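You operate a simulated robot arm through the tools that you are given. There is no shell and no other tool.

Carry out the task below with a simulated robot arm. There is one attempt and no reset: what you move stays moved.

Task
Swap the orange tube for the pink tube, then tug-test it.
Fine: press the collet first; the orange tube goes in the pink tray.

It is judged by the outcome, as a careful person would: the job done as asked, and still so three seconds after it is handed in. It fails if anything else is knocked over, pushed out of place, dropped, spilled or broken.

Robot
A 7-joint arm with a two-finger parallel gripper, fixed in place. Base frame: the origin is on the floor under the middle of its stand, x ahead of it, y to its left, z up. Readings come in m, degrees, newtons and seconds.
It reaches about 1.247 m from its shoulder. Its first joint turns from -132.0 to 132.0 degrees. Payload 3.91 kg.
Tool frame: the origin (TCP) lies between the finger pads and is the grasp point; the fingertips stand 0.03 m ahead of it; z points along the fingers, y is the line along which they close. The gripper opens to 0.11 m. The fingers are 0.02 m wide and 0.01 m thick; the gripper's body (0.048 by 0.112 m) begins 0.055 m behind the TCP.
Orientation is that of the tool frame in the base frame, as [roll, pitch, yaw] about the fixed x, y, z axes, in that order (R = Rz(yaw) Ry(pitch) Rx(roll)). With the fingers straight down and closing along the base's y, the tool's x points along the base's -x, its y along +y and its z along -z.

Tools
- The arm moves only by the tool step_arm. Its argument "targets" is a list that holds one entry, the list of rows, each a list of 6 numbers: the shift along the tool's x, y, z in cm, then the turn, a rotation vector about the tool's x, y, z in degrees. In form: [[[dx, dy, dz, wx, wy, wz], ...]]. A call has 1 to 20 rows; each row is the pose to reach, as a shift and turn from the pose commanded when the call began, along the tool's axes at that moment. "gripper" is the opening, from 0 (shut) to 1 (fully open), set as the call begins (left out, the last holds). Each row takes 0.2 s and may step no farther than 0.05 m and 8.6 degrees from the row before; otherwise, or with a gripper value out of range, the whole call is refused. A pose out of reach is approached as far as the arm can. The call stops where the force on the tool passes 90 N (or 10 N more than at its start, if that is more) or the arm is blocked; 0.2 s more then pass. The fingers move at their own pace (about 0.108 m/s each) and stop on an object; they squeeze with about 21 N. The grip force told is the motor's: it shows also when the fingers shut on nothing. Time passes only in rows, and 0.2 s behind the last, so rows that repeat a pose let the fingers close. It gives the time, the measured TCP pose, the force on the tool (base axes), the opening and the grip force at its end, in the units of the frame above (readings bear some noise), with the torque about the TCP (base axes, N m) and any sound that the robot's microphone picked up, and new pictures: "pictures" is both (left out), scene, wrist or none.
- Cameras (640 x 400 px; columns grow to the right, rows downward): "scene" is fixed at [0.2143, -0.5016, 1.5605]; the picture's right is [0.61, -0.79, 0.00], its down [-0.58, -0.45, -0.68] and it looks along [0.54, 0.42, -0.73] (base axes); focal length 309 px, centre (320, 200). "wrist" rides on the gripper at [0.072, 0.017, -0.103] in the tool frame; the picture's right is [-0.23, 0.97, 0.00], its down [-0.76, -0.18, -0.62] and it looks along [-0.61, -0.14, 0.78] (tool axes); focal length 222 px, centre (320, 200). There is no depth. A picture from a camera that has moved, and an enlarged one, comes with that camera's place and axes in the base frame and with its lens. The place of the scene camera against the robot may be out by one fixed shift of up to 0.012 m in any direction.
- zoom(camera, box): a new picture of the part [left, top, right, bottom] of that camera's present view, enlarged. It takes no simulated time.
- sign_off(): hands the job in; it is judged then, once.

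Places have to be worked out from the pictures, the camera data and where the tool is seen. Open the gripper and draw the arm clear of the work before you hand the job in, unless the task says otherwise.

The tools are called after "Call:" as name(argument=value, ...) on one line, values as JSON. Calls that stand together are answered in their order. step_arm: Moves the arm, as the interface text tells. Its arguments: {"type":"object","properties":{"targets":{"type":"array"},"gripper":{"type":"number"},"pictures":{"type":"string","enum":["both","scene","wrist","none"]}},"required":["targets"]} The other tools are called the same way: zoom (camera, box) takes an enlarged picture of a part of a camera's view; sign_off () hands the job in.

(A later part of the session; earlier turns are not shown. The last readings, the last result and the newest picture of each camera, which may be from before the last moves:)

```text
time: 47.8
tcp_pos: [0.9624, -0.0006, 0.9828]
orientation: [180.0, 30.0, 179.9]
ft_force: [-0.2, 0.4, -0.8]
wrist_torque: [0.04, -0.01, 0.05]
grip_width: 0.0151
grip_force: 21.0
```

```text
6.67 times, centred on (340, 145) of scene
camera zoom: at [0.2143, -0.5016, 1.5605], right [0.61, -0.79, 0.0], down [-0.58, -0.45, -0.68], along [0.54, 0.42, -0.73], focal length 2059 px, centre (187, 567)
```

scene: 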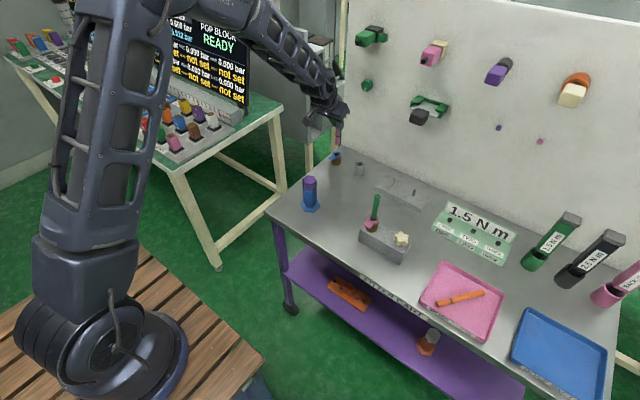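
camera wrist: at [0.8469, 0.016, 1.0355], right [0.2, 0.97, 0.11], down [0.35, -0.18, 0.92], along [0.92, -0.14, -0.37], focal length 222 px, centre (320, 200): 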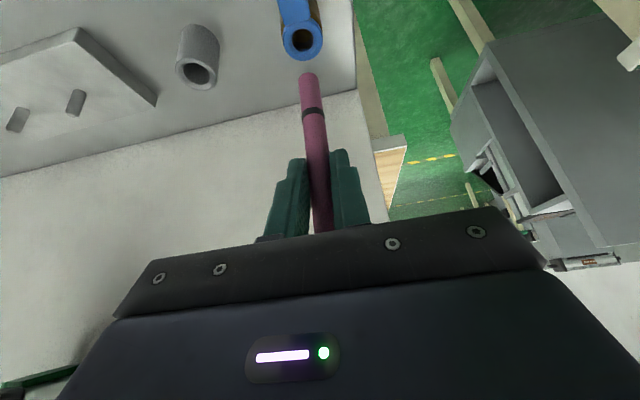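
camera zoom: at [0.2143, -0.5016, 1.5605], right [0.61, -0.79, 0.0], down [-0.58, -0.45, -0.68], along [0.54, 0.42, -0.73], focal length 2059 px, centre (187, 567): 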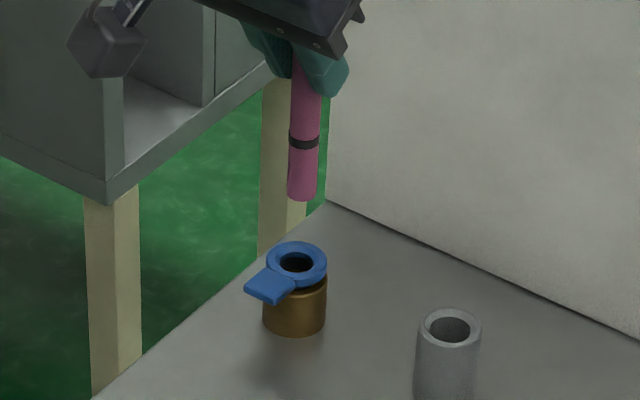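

In y the tube and collet hole agree (both at about 0.000). In x the tube looks about 1.5–2 mm too far forward. I'll correct x by -1.5 mm and lower to about 7 mm above the collet for a closer check.

Call:
step_arm(targets=[[[0.63, 0, 0.985, 0, 0, 0], [1.26, 0, 1.97, 0, 0, 0], [1.88, 0, 2.956, 0, 0, 0], [1.88, 0, 2.956, 0, 0, 0]]], pictures="both")

Call:
zoom(camera="wrist", box=[260, 10, 380, 130])

Call:
zoom(camera="scene", box=[322, 135, 352, 170])

```text
time: 48.8
tcp_pos: [0.9591, 0.0005, 0.9465]
orientation: [179.9, 30.0, 179.9]
ft_force: [0.4, 0.5, 0.0]
wrist_torque: [0.02, 0.0, 0.02]
grip_width: 0.0152
grip_force: 21.1
camera wrist: at [0.8445, 0.0163, 0.9993], right [0.2, 0.97, 0.11], down [0.35, -0.18, 0.92], along [0.92, -0.14, -0.37], focal length 222 px, centre (320, 200)
```

scene: 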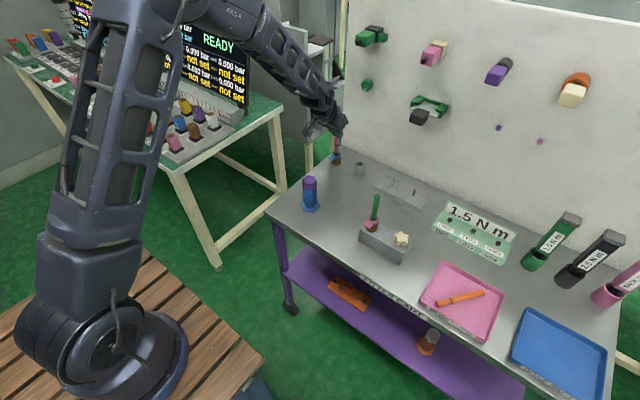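
wrist: 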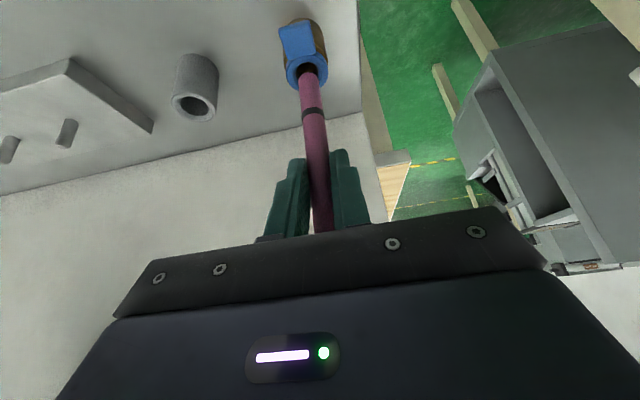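

```text
3.33 times, centred on (320, 70) of wrist
camera zoom: at [0.8445, 0.0163, 0.9993], right [0.2, 0.97, 0.11], down [0.35, -0.18, 0.92], along [0.92, -0.14, -0.37], focal length 740 px, centre (320, 633)
```

zoom: 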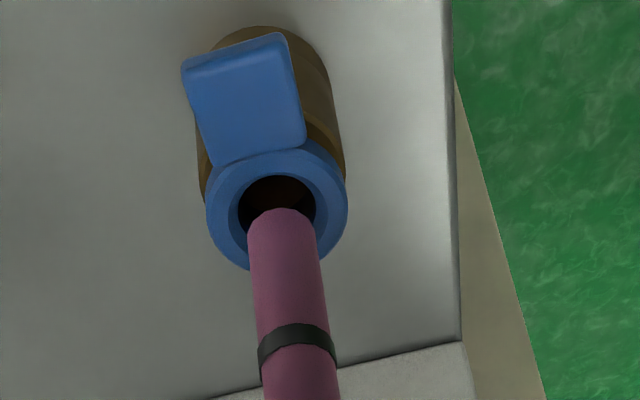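

```text
11.43 times, centred on (337, 152) of scene
camera zoom: at [0.2143, -0.5016, 1.5605], right [0.61, -0.79, 0.0], down [-0.58, -0.45, -0.68], along [0.54, 0.42, -0.73], focal length 3530 px, centre (126, 743)
```

zoom: 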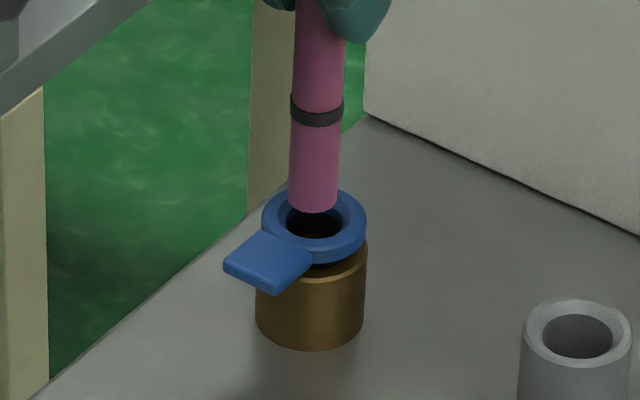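

The alignment looks good in both views, within about 0.5 mm in x and y. I'll start inserting in small steps and watch the force.

Call:
step_arm(targets=[[[0.15, 0, 0.26, 0, 0, 0], [0.3, 0, 0.52, 0, 0, 0], [0.45, 0, 0.78, 0, 0, 0], [0.6, 0, 1.04, 0, 0, 0], [0.6, 0, 1.04, 0, 0, 0]]], pictures="none")

Call:
step_arm(targets=[[[0.15, 0, 0.26, 0, 0, 0], [0.3, 0, 0.52, 0, 0, 0], [0.3, 0, 0.52, 0, 0, 0]]], pictures="both")

Call:
zoom(camera="wrist", box=[260, 30, 380, 150])

Call:
zoom(camera="scene", box=[322, 135, 352, 170])

```text
time: 50.0
tcp_pos: [0.9588, -0.0001, 0.9345]
orientation: [180.0, 30.1, 180.0]
ft_force: [0.1, -0.7, -0.5]
wrist_torque: [-0.01, 0.0, -0.03]
grip_width: 0.0152
grip_force: 20.9
```

```text
time: 50.8
tcp_pos: [0.9599, -0.0006, 0.9287]
orientation: [179.9, 30.0, 179.9]
ft_force: [-0.1, 0.3, -1.0]
wrist_torque: [-0.03, 0.01, 0.02]
grip_width: 0.015
grip_force: 21.0
camera wrist: at [0.844, 0.0162, 0.9814], right [0.2, 0.97, 0.11], down [0.35, -0.18, 0.92], along [0.92, -0.14, -0.37], focal length 222 px, centre (320, 200)
```

scene: 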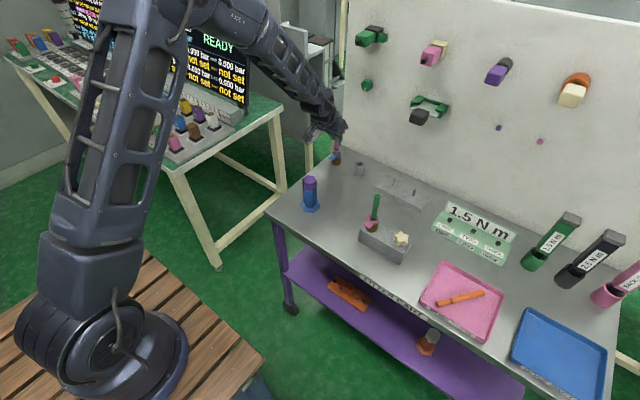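
wrist: 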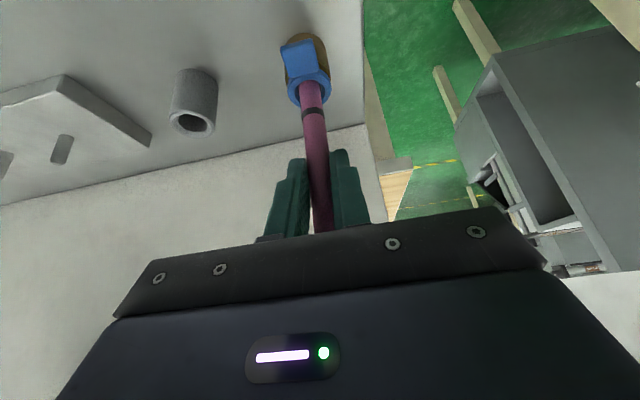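

```text
3.33 times, centred on (320, 90) of wrist
camera zoom: at [0.844, 0.0162, 0.9814], right [0.2, 0.97, 0.11], down [0.35, -0.18, 0.92], along [0.92, -0.14, -0.37], focal length 740 px, centre (320, 567)
```

zoom: 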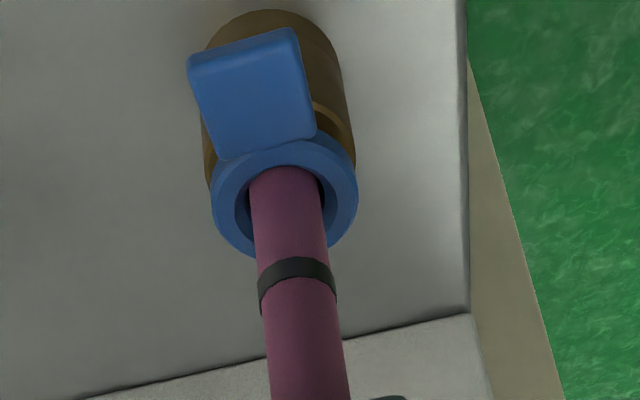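

```text
11.43 times, centred on (337, 152) of scene
camera zoom: at [0.2143, -0.5016, 1.5605], right [0.61, -0.79, 0.0], down [-0.58, -0.45, -0.68], along [0.54, 0.42, -0.73], focal length 3530 px, centre (126, 743)
```

zoom: 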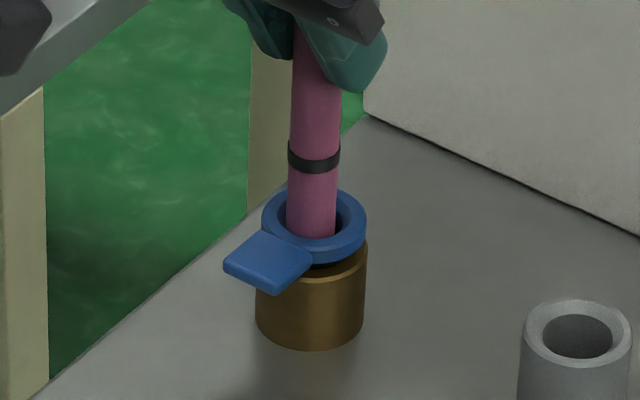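

The tube tip is inside the collet mouth with no force. I'll continue the insertion in small steps.

Call:
step_arm(targets=[[[0.1, 0, 0.173, 0, 0, 0], [0.2, 0, 0.346, 0, 0, 0], [0.3, 0, 0.52, 0, 0, 0], [0.4, 0, 0.693, 0, 0, 0], [0.4, 0, 0.693, 0, 0, 0]]], pictures="none")

Call:
step_arm(targets=[[[0.1, 0, 0.173, 0, 0, 0], [0.2, 0, 0.346, 0, 0, 0], [0.2, 0, 0.346, 0, 0, 0]]], pictures="none")

Call:
step_arm(targets=[[[0.1, 0, 0.173, 0, 0, 0], [0.2, 0, 0.346, 0, 0, 0], [0.2, 0, 0.346, 0, 0, 0]]], pictures="both")

Call:
zoom(camera="wrist", box=[260, 30, 380, 150])

Call:
zoom(camera="scene", box=[322, 135, 352, 170])

```text
time: 52.0
tcp_pos: [0.9597, 0.0005, 0.9211]
orientation: [-179.9, 30.1, 179.9]
ft_force: [1.8, -1.6, -0.4]
wrist_torque: [-0.09, -0.1, -0.02]
grip_width: 0.0153
grip_force: 20.9
```

```text
time: 52.8
tcp_pos: [0.9594, 0.0003, 0.9164]
orientation: [180.0, 30.1, 179.8]
ft_force: [0.1, -0.4, -0.8]
wrist_torque: [-0.08, -0.06, 0.01]
grip_width: 0.0152
grip_force: 21.2
```

```text
time: 53.6
tcp_pos: [0.9583, 0.0007, 0.9136]
orientation: [-179.9, 30.0, -180.0]
ft_force: [0.5, 0.7, -0.3]
wrist_torque: [-0.01, -0.03, -0.04]
grip_width: 0.0148
grip_force: 20.8
camera wrist: at [0.8443, 0.0166, 0.9662], right [0.2, 0.97, 0.11], down [0.35, -0.18, 0.92], along [0.92, -0.14, -0.37], focal length 222 px, centre (320, 200)
```

scene: 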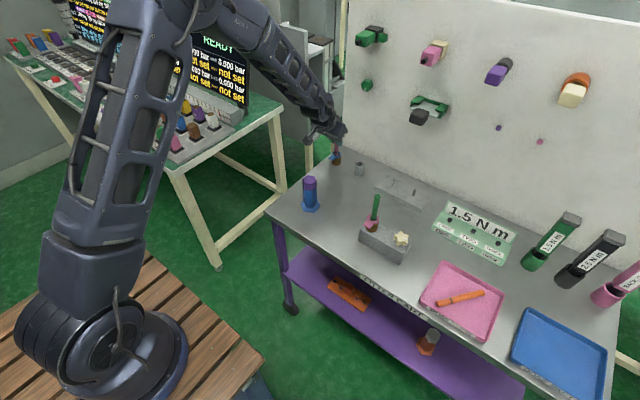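
wrist: 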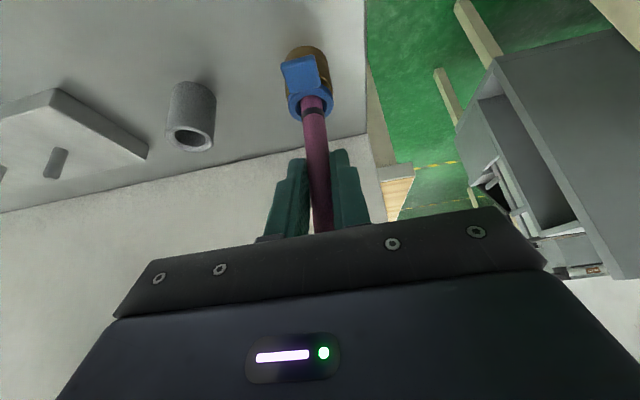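

```text
3.33 times, centred on (320, 90) of wrist
camera zoom: at [0.8443, 0.0166, 0.9662], right [0.2, 0.97, 0.11], down [0.35, -0.18, 0.92], along [0.92, -0.14, -0.37], focal length 740 px, centre (320, 567)
```

zoom: 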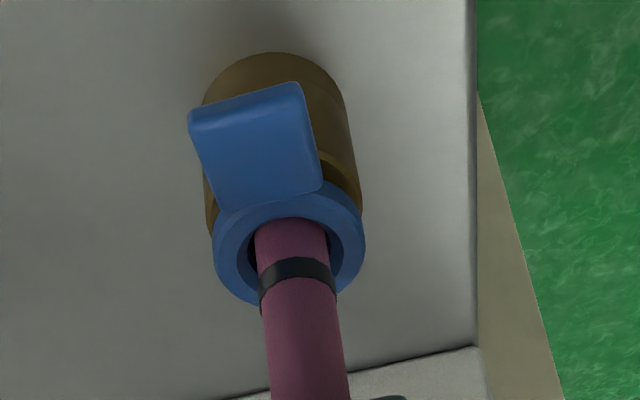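

```text
11.43 times, centred on (337, 152) of scene
camera zoom: at [0.2143, -0.5016, 1.5605], right [0.61, -0.79, 0.0], down [-0.58, -0.45, -0.68], along [0.54, 0.42, -0.73], focal length 3530 px, centre (126, 743)
```

zoom: 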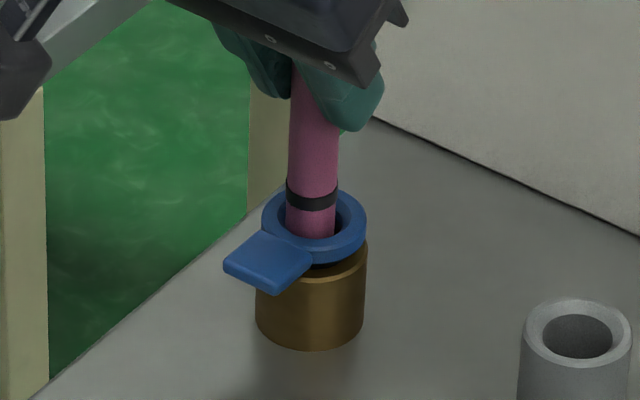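

The tube is sliding in, and the mark is still about 9 mm above the collet top. I'll continue toward full depth, watching for the stop.

Call:
step_arm(targets=[[[0.1, 0, 0.173, 0, 0, 0], [0.2, 0, 0.346, 0, 0, 0], [0.2, 0, 0.346, 0, 0, 0]]], pictures="none")

Call:
step_arm(targets=[[[0.1, 0, 0.173, 0, 0, 0], [0.1, 0, 0.173, 0, 0, 0]]], pictures="none")

Call:
step_arm(targets=[[[0.1, 0, 0.173, 0, 0, 0], [0.1, 0, 0.173, 0, 0, 0]]], pictures="both")

Call:
zoom(camera="wrist", box=[260, 30, 380, 150])

Call:
zoom(camera="scene", box=[322, 135, 352, 170])

```text
time: 54.4
tcp_pos: [0.9589, 0.0006, 0.908]
orientation: [-180.0, 30.0, 179.9]
ft_force: [0.1, -0.9, -1.2]
wrist_torque: [-0.01, 0.0, 0.04]
grip_width: 0.0151
grip_force: 20.8
```

```text
time: 55.0
tcp_pos: [0.9587, 0.0003, 0.9076]
orientation: [180.0, 30.1, 179.8]
ft_force: [1.2, -0.3, 0.1]
wrist_torque: [-0.05, -0.04, -0.02]
grip_width: 0.0151
grip_force: 20.7
```

```text
time: 55.6
tcp_pos: [0.959, 0.0008, 0.9061]
orientation: [180.0, 30.2, 180.0]
ft_force: [-4.7, 1.1, 9.2]
wrist_torque: [0.0, 0.36, 0.01]
grip_width: 0.0151
grip_force: 21.0
camera wrist: at [0.8442, 0.0164, 0.959], right [0.2, 0.97, 0.11], down [0.35, -0.18, 0.92], along [0.92, -0.14, -0.37], focal length 222 px, centre (320, 200)
```

scene: 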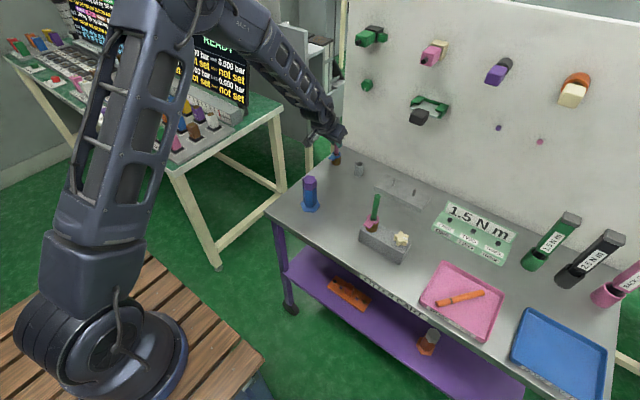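
wrist: 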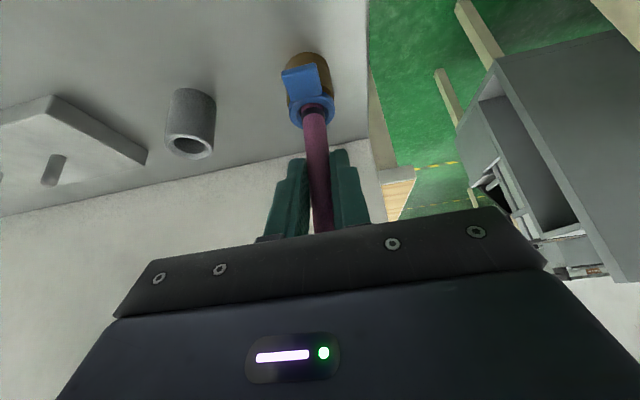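

```text
3.33 times, centred on (320, 90) of wrist
camera zoom: at [0.8442, 0.0164, 0.959], right [0.2, 0.97, 0.11], down [0.35, -0.18, 0.92], along [0.92, -0.14, -0.37], focal length 740 px, centre (320, 567)
```

zoom: 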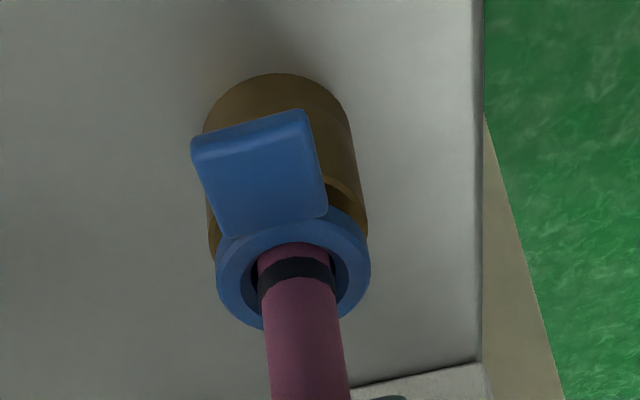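

```text
11.43 times, centred on (337, 152) of scene
camera zoom: at [0.2143, -0.5016, 1.5605], right [0.61, -0.79, 0.0], down [-0.58, -0.45, -0.68], along [0.54, 0.42, -0.73], focal length 3530 px, centre (126, 743)
```

zoom: 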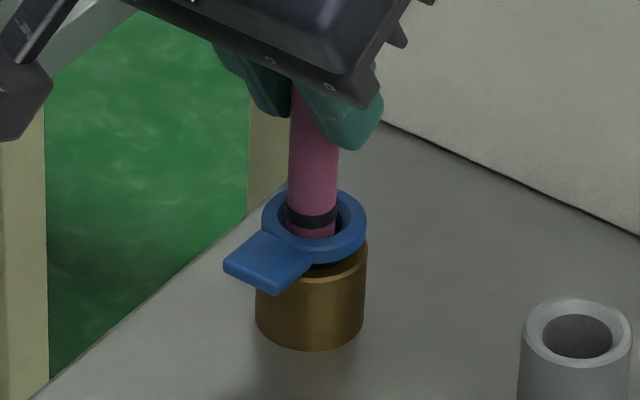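

The tube has met resistance (9 N) with the mark still about 4–5 mm above where the orange tube's mark sat. I'll push further in 1 mm steps to seat it.

Call:
step_arm(targets=[[[0.05, 0, 0.087, 0, 0, 0], [0.05, 0, 0.087, 0, 0, 0]]], pictures="none")

Call:
step_arm(targets=[[[0.05, 0, 0.087, 0, 0, 0], [0.05, 0, 0.087, 0, 0, 0]]], pictures="none")

Call:
step_arm(targets=[[[0.05, 0, 0.087, 0, 0, 0], [0.05, 0, 0.087, 0, 0, 0]]], pictures="both")

Call:
zoom(camera="wrist", box=[260, 30, 380, 150])

Call:
zoom(camera="scene", box=[322, 135, 352, 170])

```text
time: 56.2
tcp_pos: [0.9597, 0.0004, 0.9048]
orientation: [-180.0, 30.0, 179.9]
ft_force: [0.0, 0.2, 15.5]
wrist_torque: [0.0, -0.34, 0.0]
grip_width: 0.0153
grip_force: 20.8
```

```text
time: 56.8
tcp_pos: [0.9586, -0.0006, 0.9031]
orientation: [-180.0, 30.1, 179.9]
ft_force: [2.6, -1.6, 16.4]
wrist_torque: [-0.06, -0.3, 0.0]
grip_width: 0.0151
grip_force: 20.8
```

```text
time: 57.4
tcp_pos: [0.9587, -0.0007, 0.9017]
orientation: [-179.9, 30.0, 179.9]
ft_force: [1.2, -1.5, 15.0]
wrist_torque: [-0.09, -0.18, -0.03]
grip_width: 0.0151
grip_force: 20.7
camera wrist: at [0.8441, 0.0166, 0.9549], right [0.2, 0.97, 0.11], down [0.35, -0.18, 0.92], along [0.92, -0.14, -0.37], focal length 222 px, centre (320, 200)
```

scene: 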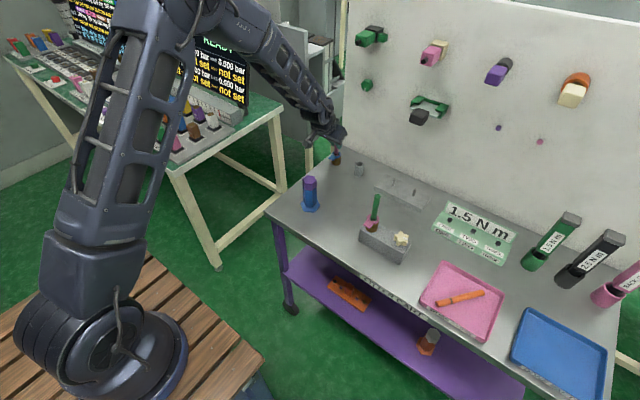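
wrist: 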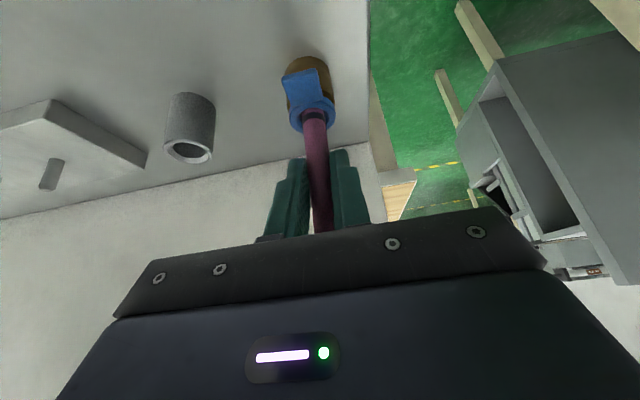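

```text
3.33 times, centred on (320, 90) of wrist
camera zoom: at [0.8441, 0.0166, 0.9549], right [0.2, 0.97, 0.11], down [0.35, -0.18, 0.92], along [0.92, -0.14, -0.37], focal length 740 px, centre (320, 567)
```

zoom: 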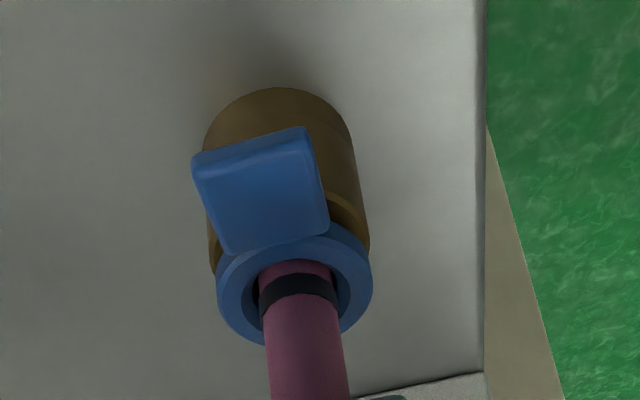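

```text
11.43 times, centred on (337, 152) of scene
camera zoom: at [0.2143, -0.5016, 1.5605], right [0.61, -0.79, 0.0], down [-0.58, -0.45, -0.68], along [0.54, 0.42, -0.73], focal length 3530 px, centre (126, 743)
```

zoom: 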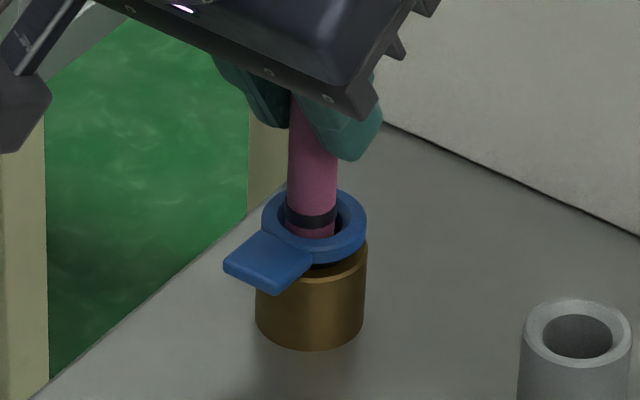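

The push levelled off at about 15–16 N while the mark stayed put, so the fingers are now slipping down the tube. The grip can't seat it. I'll release, leaving the tube standing about 28 mm deep in the fitting, and push on its top with closed fingertips.

Call:
step_arm(targets=[[[0, 0, 0, 0, 0, 0], [0, 0, 0, 0, 0, 0], [0, 0, 0, 0, 0, 0]]], gripper=0.5, pictures="wrist")

Call:
step_arm(targets=[[[0, 0, -2.0, 0, 0, 0], [0, 0, -5.0, 0, 0, 0], [0, 0, -8.5, 0, 0, 0], [0, 0, -12.0, 0, 0, 0], [0, 0, -12.0, 0, 0, 0]]], pictures="both")

Call:
zoom(camera="scene", box=[315, 105, 375, 175])

Call:
zoom(camera="wrist", box=[250, 20, 410, 180])

```text
time: 58.2
tcp_pos: [0.9599, 0.0006, 0.9024]
orientation: [-179.9, 30.0, 179.9]
ft_force: [0.0, 0.4, 0.0]
wrist_torque: [0.01, 0.05, -0.02]
grip_width: 0.0549
grip_force: 0.1
camera wrist: at [0.8443, 0.0167, 0.9544], right [0.2, 0.97, 0.11], down [0.35, -0.18, 0.92], along [0.92, -0.14, -0.37], focal length 222 px, centre (320, 200)
```

wrist: 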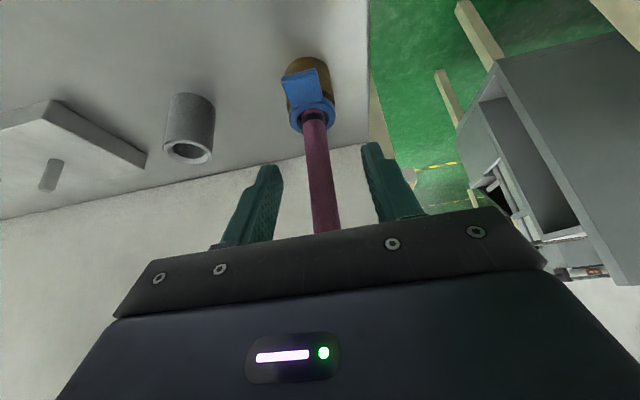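

```text
time: 59.4
tcp_pos: [0.8979, 0.0001, 1.0063]
orientation: [-179.9, 30.0, 180.0]
ft_force: [0.5, 0.1, -0.1]
wrist_torque: [-0.01, 0.0, 0.0]
grip_width: 0.055
grip_force: 0.1
camera wrist: at [0.7833, 0.0164, 1.0587], right [0.2, 0.97, 0.11], down [0.35, -0.18, 0.92], along [0.92, -0.14, -0.37], focal length 222 px, centre (320, 200)
```

scene: 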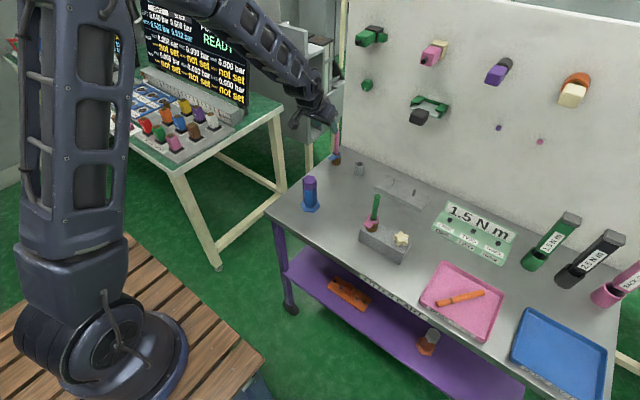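
wrist: 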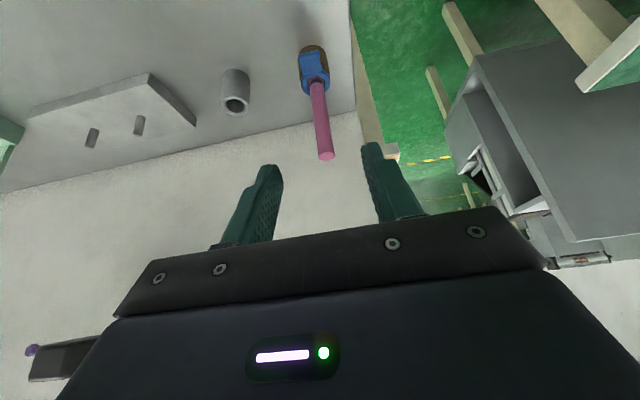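

```text
5.71 times, centred on (345, 140) of scene
camera zoom: at [0.2143, -0.5016, 1.5605], right [0.61, -0.79, 0.0], down [-0.58, -0.45, -0.68], along [0.54, 0.42, -0.73], focal length 1765 px, centre (177, 543)
```

zoom: 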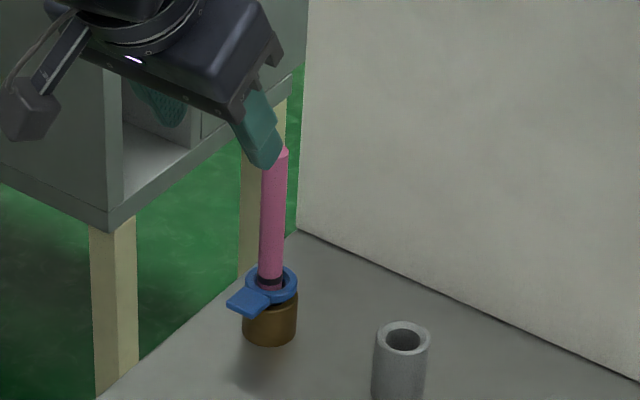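

```text
2.50 times, centred on (330, 100) of wrist
camera zoom: at [0.7833, 0.0164, 1.0587], right [0.2, 0.97, 0.11], down [0.35, -0.18, 0.92], along [0.92, -0.14, -0.37], focal length 555 px, centre (295, 450)
```

zoom: 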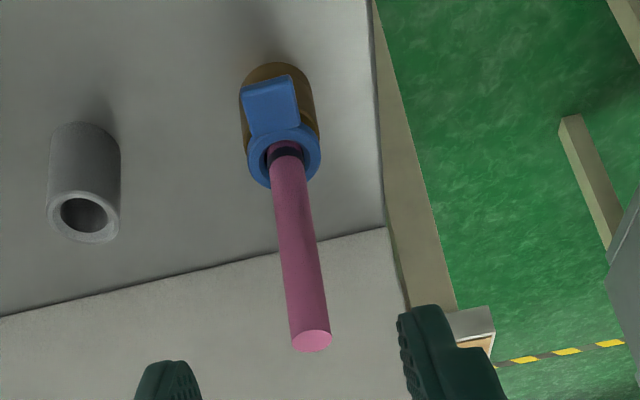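

Working it back from geometry, the pink tube's bottom is at about z 0.8165 and its top at about 0.944, which nearly matches the seated orange tube (0.817 and 0.946). It may already be on the stop. I'll zoom at the same scales as before to compare the mark with the collet.

Call:
zoom(camera="scene", box=[310, 120, 390, 190])

Call:
zoom(camera="scene", box=[325, 145, 355, 170])

Call:
zoom(camera="scene", box=[310, 120, 370, 180])

```text
5.71 times, centred on (350, 155) of scene
camera zoom: at [0.2143, -0.5016, 1.5605], right [0.61, -0.79, 0.0], down [-0.58, -0.45, -0.68], along [0.54, 0.42, -0.73], focal length 1765 px, centre (149, 457)
```

zoom: 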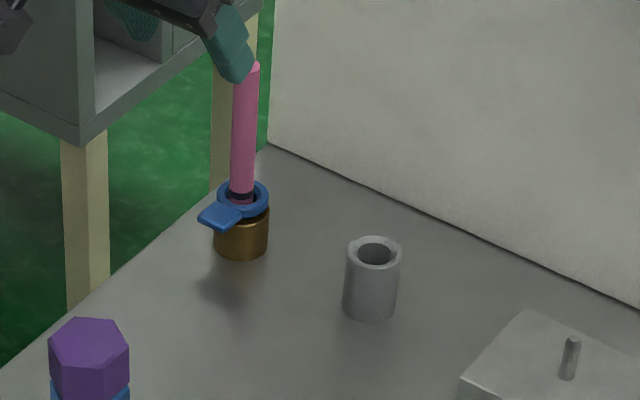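

```text
16.00 times, centred on (340, 158) of scene
camera zoom: at [0.2143, -0.5016, 1.5605], right [0.61, -0.79, 0.0], down [-0.58, -0.45, -0.68], along [0.54, 0.42, -0.73], focal length 4942 px, centre (0, 880)
```

zoom: 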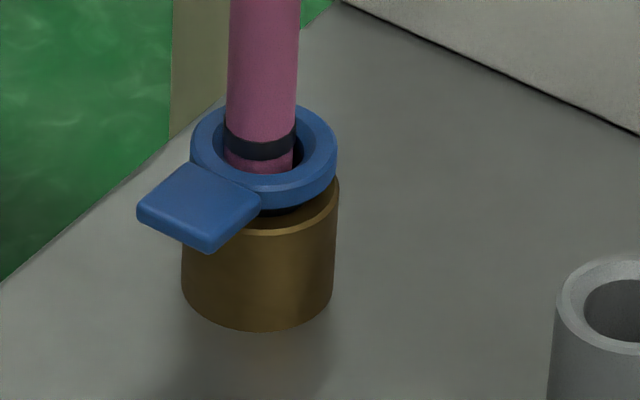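

```text
6.67 times, centred on (340, 150) of scene
camera zoom: at [0.2143, -0.5016, 1.5605], right [0.61, -0.79, 0.0], down [-0.58, -0.45, -0.68], along [0.54, 0.42, -0.73], focal length 2059 px, centre (187, 533)
```

zoom: 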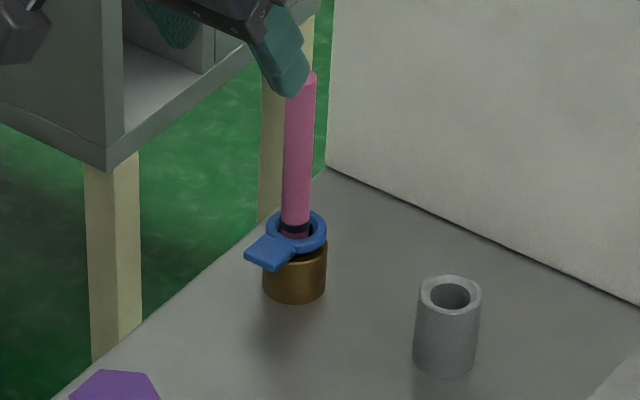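

The pink tube's mark sits at the same image height as the orange tube's did (band row about 148 versus 150), so it's at the same seated depth. I'll go back in and re-grip the tube for the tug test.

Call:
step_arm(targets=[[[0, 0, 3.0, 0, 0, 0], [0, 0, 6.0, 0, 0, 0], [0, 0, 9.0, 0, 0, 0], [0, 0, 12.0, 0, 0, 0], [0, 0, 12.0, 0, 0, 0]]], pictures="wrist")

Call:
step_arm(targets=[[[0, 0, 0, 0, 0, 0], [0, 0, 0, 0, 0, 0], [0, 0, 0, 0, 0, 0]]], gripper=0, pictures="wrist")

Call:
zoom(camera="wrist", box=[260, 30, 380, 150])

Call:
zoom(camera="scene", box=[325, 145, 355, 170])

```text
time: 60.6
tcp_pos: [0.9568, 0.0017, 0.8989]
orientation: [-180.0, 30.0, 179.9]
ft_force: [0.7, 0.1, 0.2]
wrist_torque: [0.03, 0.01, 0.0]
grip_width: 0.055
grip_force: 0.0
camera wrist: at [0.8433, 0.0177, 0.9532], right [0.2, 0.97, 0.11], down [0.35, -0.18, 0.92], along [0.92, -0.14, -0.37], focal length 222 px, centre (320, 200)
```

wrist: 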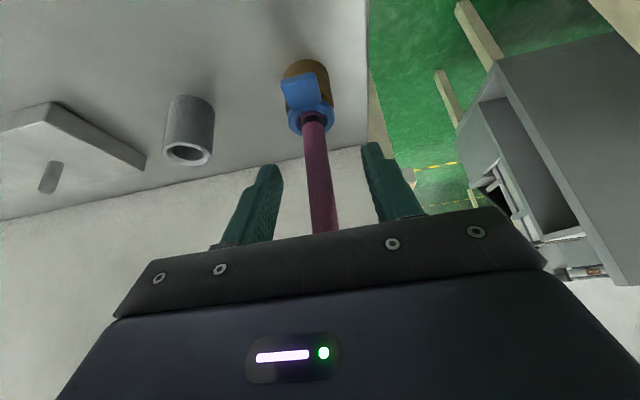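

```text
time: 61.4
tcp_pos: [0.9589, 0.002, 0.9013]
orientation: [179.9, 30.0, 179.9]
ft_force: [2.3, -6.3, 0.8]
wrist_torque: [-0.27, -0.09, -0.08]
grip_width: 0.0151
grip_force: 21.2
camera wrist: at [0.8432, 0.0171, 0.9533], right [0.2, 0.97, 0.11], down [0.35, -0.18, 0.92], along [0.92, -0.14, -0.37], focal length 222 px, centre (320, 200)
```

wrist: 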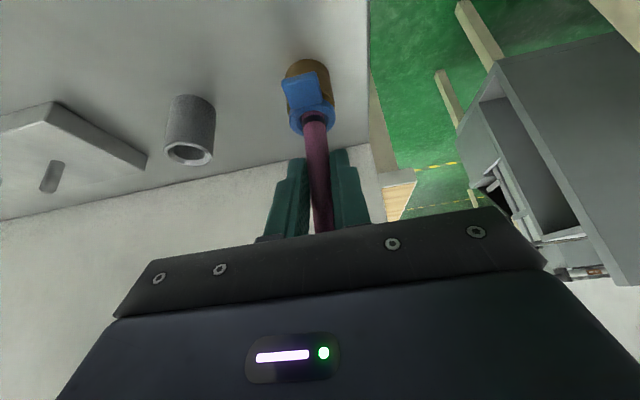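

```text
3.33 times, centred on (320, 90) of wrist
camera zoom: at [0.8432, 0.0171, 0.9533], right [0.2, 0.97, 0.11], down [0.35, -0.18, 0.92], along [0.92, -0.14, -0.37], focal length 740 px, centre (320, 567)
```

zoom: 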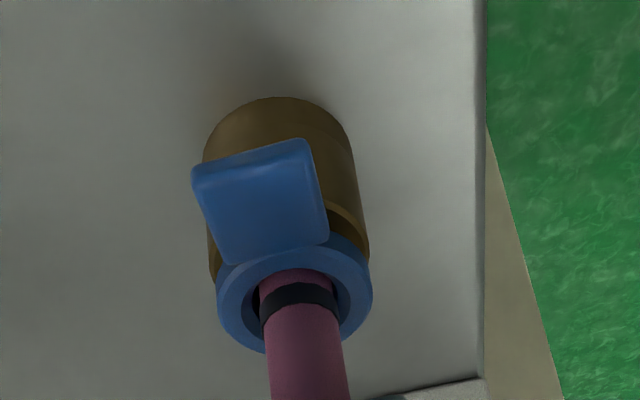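

```text
16.00 times, centred on (340, 158) of scene
camera zoom: at [0.2143, -0.5016, 1.5605], right [0.61, -0.79, 0.0], down [-0.58, -0.45, -0.68], along [0.54, 0.42, -0.73], focal length 4942 px, centre (0, 880)
```

zoom: 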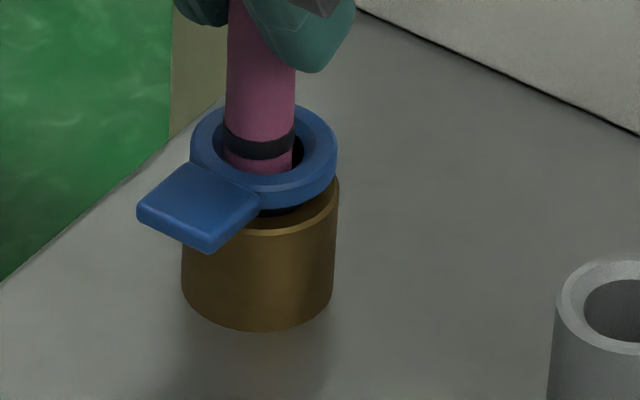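

The tube is gripped with a small side load (-6 N in y). I'll relieve that by shifting 0.8 mm, then start the tug upward in small steps.

Call:
step_arm(targets=[[[0, -0.08, 0, 0, 0, 0], [0, -0.08, 0, 0, 0, 0]]], pictures="none")

Call:
step_arm(targets=[[[-0.05, 0, -0.087, 0, 0, 0], [-0.05, 0, -0.087, 0, 0, 0]]], pictures="none")

Call:
step_arm(targets=[[[-0.05, 0, -0.087, 0, 0, 0], [-0.05, 0, -0.087, 0, 0, 0]]], pictures="wrist")

Call:
zoom(camera="scene", box=[325, 145, 355, 170])

```text
time: 62.0
tcp_pos: [0.9578, 0.0011, 0.9011]
orientation: [180.0, 30.0, -180.0]
ft_force: [2.4, -4.0, -2.7]
wrist_torque: [-0.19, -0.15, -0.04]
grip_width: 0.0153
grip_force: 20.7
```

```text
time: 62.6
tcp_pos: [0.9579, -0.0003, 0.9001]
orientation: [180.0, 29.9, -180.0]
ft_force: [-2.1, -0.5, -15.8]
wrist_torque: [-0.03, 0.28, -0.03]
grip_width: 0.0152
grip_force: 20.6
```

```text
time: 63.2
tcp_pos: [0.9585, 0.0006, 0.904]
orientation: [180.0, 29.9, -179.9]
ft_force: [-3.3, 0.7, -14.5]
wrist_torque: [0.0, 0.34, -0.01]
grip_width: 0.0153
grip_force: 21.1
camera wrist: at [0.8438, 0.0164, 0.9561], right [0.2, 0.97, 0.11], down [0.35, -0.18, 0.92], along [0.92, -0.14, -0.37], focal length 222 px, centre (320, 200)
```

wrist: 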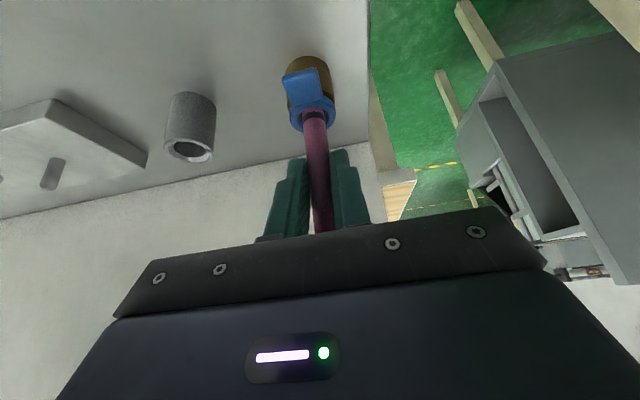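

```text
16.00 times, centred on (340, 158) of scene
camera zoom: at [0.2143, -0.5016, 1.5605], right [0.61, -0.79, 0.0], down [-0.58, -0.45, -0.68], along [0.54, 0.42, -0.73], focal length 4942 px, centre (0, 880)
```

zoom: 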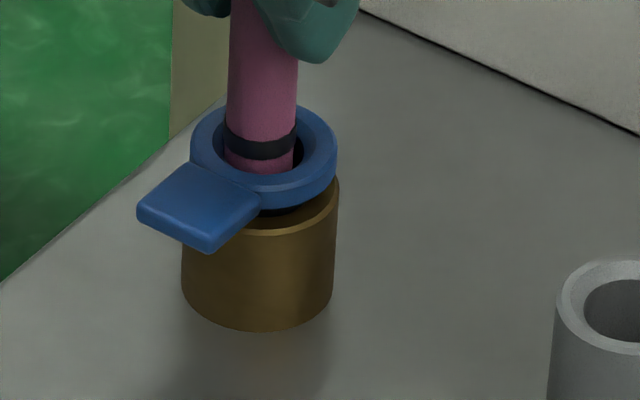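

The tug reached about 15 N upward and the mark and tube didn't move. The fingers are at their slip limit, so the collet is holding. I'll keep the pull on for another second and recheck.

Call:
step_arm(targets=[[[-0.05, 0, -0.087, 0, 0, 0], [-0.05, 0, -0.087, 0, 0, 0], [-0.05, 0, -0.087, 0, 0, 0], [-0.05, 0, -0.087, 0, 0, 0]]], pictures="both")

Call:
zoom(camera="scene", box=[325, 145, 355, 170])

Call:
zoom(camera="wrist", box=[260, 30, 380, 150])

```text
time: 64.2
tcp_pos: [0.9588, -0.0005, 0.9034]
orientation: [179.9, 30.1, 180.0]
ft_force: [0.1, 3.6, -12.7]
wrist_torque: [0.11, 0.05, 0.02]
grip_width: 0.0153
grip_force: 20.6
camera wrist: at [0.8439, 0.0161, 0.9574], right [0.2, 0.97, 0.11], down [0.35, -0.18, 0.92], along [0.92, -0.14, -0.37], focal length 222 px, centre (320, 200)
```

scene: 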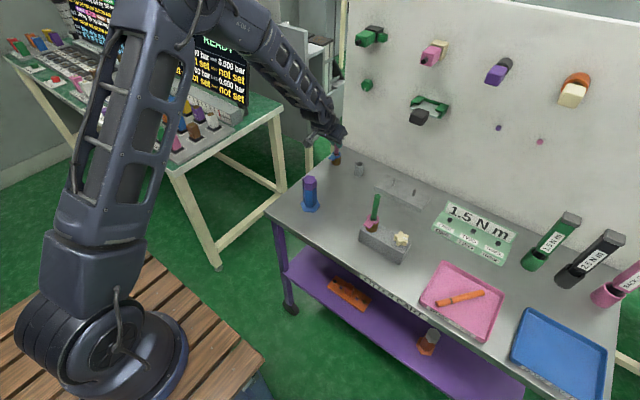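
wrist: 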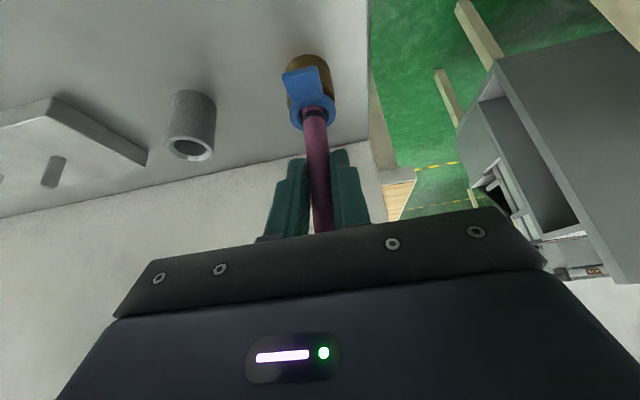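

```text
16.00 times, centred on (340, 158) of scene
camera zoom: at [0.2143, -0.5016, 1.5605], right [0.61, -0.79, 0.0], down [-0.58, -0.45, -0.68], along [0.54, 0.42, -0.73], focal length 4942 px, centre (0, 880)
```

zoom: 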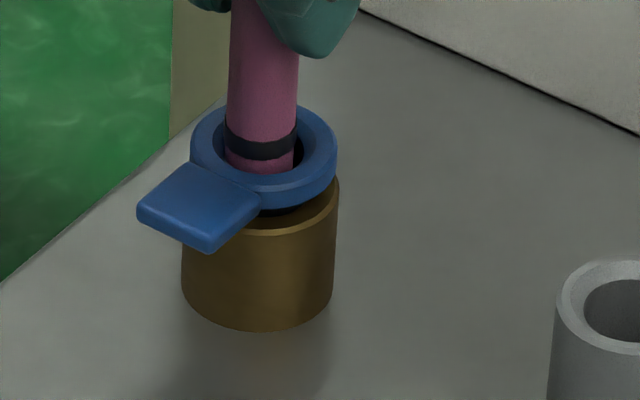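

```text
3.33 times, centred on (320, 90) of wrist
camera zoom: at [0.8439, 0.0161, 0.9574], right [0.2, 0.97, 0.11], down [0.35, -0.18, 0.92], along [0.92, -0.14, -0.37], focal length 740 px, centre (320, 567)
```

zoom: 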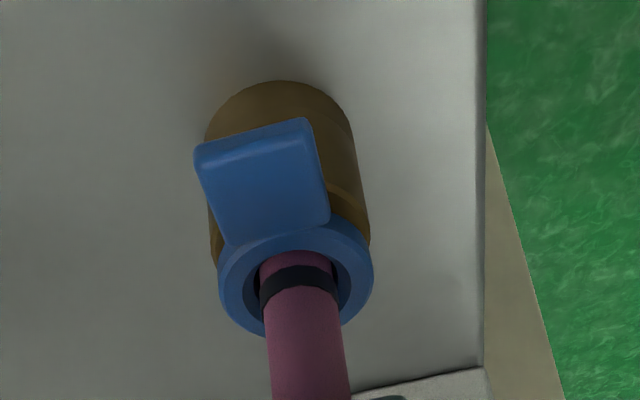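

The tube held throughout a sustained 13–16 N pull, with no movement of the mark. I'll ease off the tension, open the fingers, and withdraw along the finger direction.

Call:
step_arm(targets=[[[0.05, 0, 0.087, 0, 0, 0], [0.08, 0, 0.139, 0, 0, 0], [0.08, 0, 0.139, 0, 0, 0]]], pictures="none")

Call:
step_arm(targets=[[[0, 0, 0, 0, 0, 0], [0, 0, 0, 0, 0, 0], [0, 0, 0, 0, 0, 0]]], gripper=0.5, pictures="wrist")

Call:
step_arm(targets=[[[0, 0, -2.0, 0, 0, 0], [0, 0, -5.0, 0, 0, 0], [0, 0, -8.5, 0, 0, 0], [0, 0, -12.0, 0, 0, 0], [0, 0, -16.5, 0, 0, 0], [0, 0, -21.0, 0, 0, 0], [0, 0, -25.0, 0, 0, 0]]], pictures="both")

Call:
zoom(camera="scene", box=[325, 120, 360, 170])

Call:
zoom(camera="scene", box=[280, 120, 640, 360])

```text
time: 65.0
tcp_pos: [0.9581, 0.0002, 0.9042]
orientation: [-180.0, 30.2, 179.9]
ft_force: [-7.4, 1.9, 4.0]
wrist_torque: [0.04, 0.53, 0.03]
grip_width: 0.015
grip_force: 20.7
```

```text
time: 65.8
tcp_pos: [0.9592, 0.0004, 0.9035]
orientation: [-179.9, 30.0, 179.9]
ft_force: [0.7, -0.3, 0.1]
wrist_torque: [-0.02, 0.0, -0.01]
grip_width: 0.055
grip_force: 0.2
camera wrist: at [0.8439, 0.0161, 0.9564], right [0.2, 0.97, 0.11], down [0.35, -0.18, 0.92], along [0.92, -0.14, -0.37], focal length 222 px, centre (320, 200)
```

wrist: 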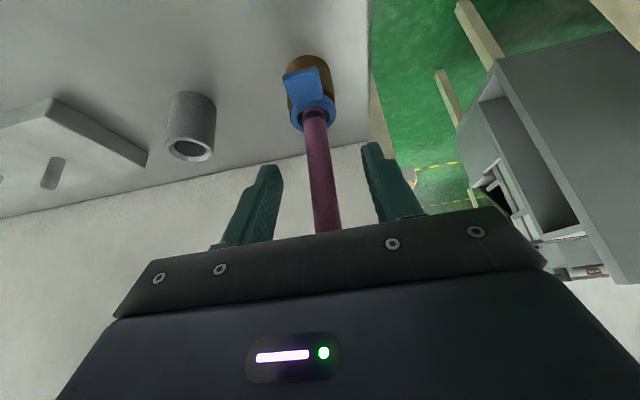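

```text
time: 67.4
tcp_pos: [0.8331, 0.0, 1.122]
orientation: [180.0, 30.0, 179.9]
ft_force: [0.4, -0.3, -0.8]
wrist_torque: [0.01, -0.03, 0.0]
grip_width: 0.0546
grip_force: 0.1
camera wrist: at [0.7193, 0.0159, 1.1744], right [0.2, 0.97, 0.11], down [0.35, -0.18, 0.92], along [0.92, -0.14, -0.37], focal length 222 px, centre (320, 200)
```

scene: 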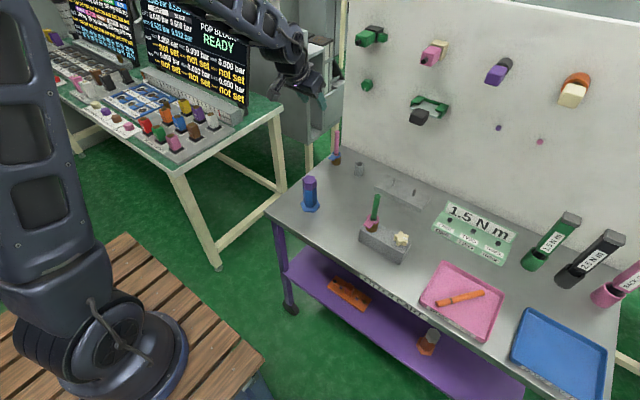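
wrist: 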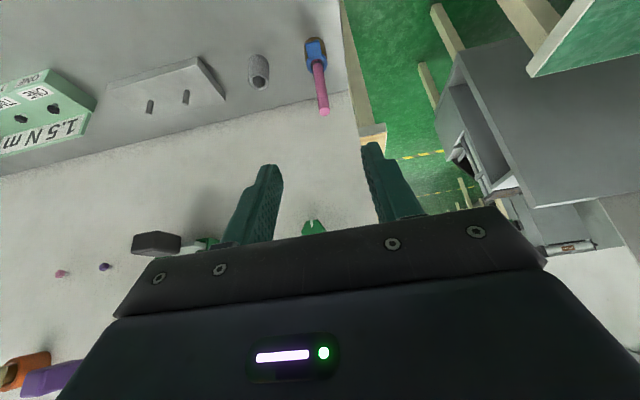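

```text
8.00 times, centred on (342, 145) of scene
camera zoom: at [0.2143, -0.5016, 1.5605], right [0.61, -0.79, 0.0], down [-0.58, -0.45, -0.68], along [0.54, 0.42, -0.73], focal length 2471 px, centre (140, 640)
```

zoom: 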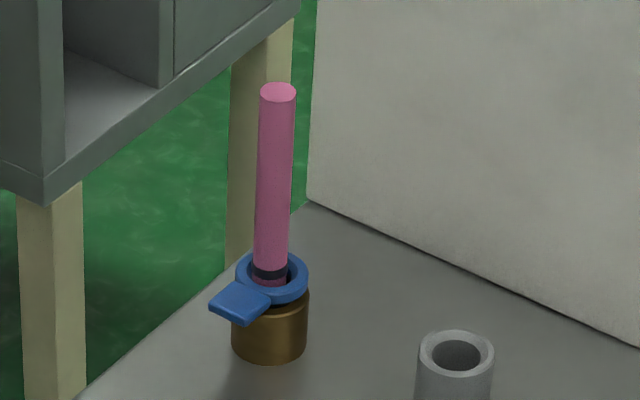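

```text
1.67 times, centred on (460, 240) of scene
camera zoom: at [0.2143, -0.5016, 1.5605], right [0.61, -0.79, 0.0], down [-0.58, -0.45, -0.68], along [0.54, 0.42, -0.73], focal length 515 px, centre (87, 133)
```

zoom: 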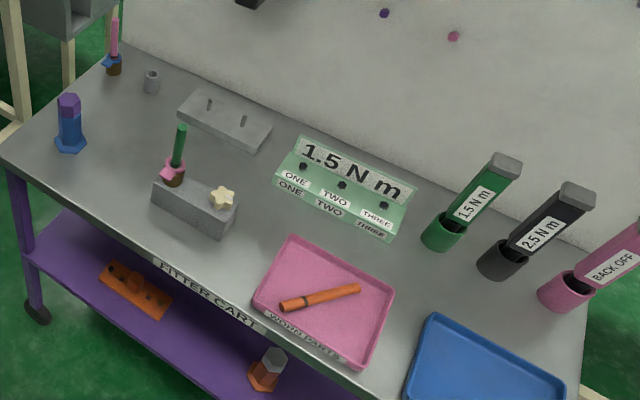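

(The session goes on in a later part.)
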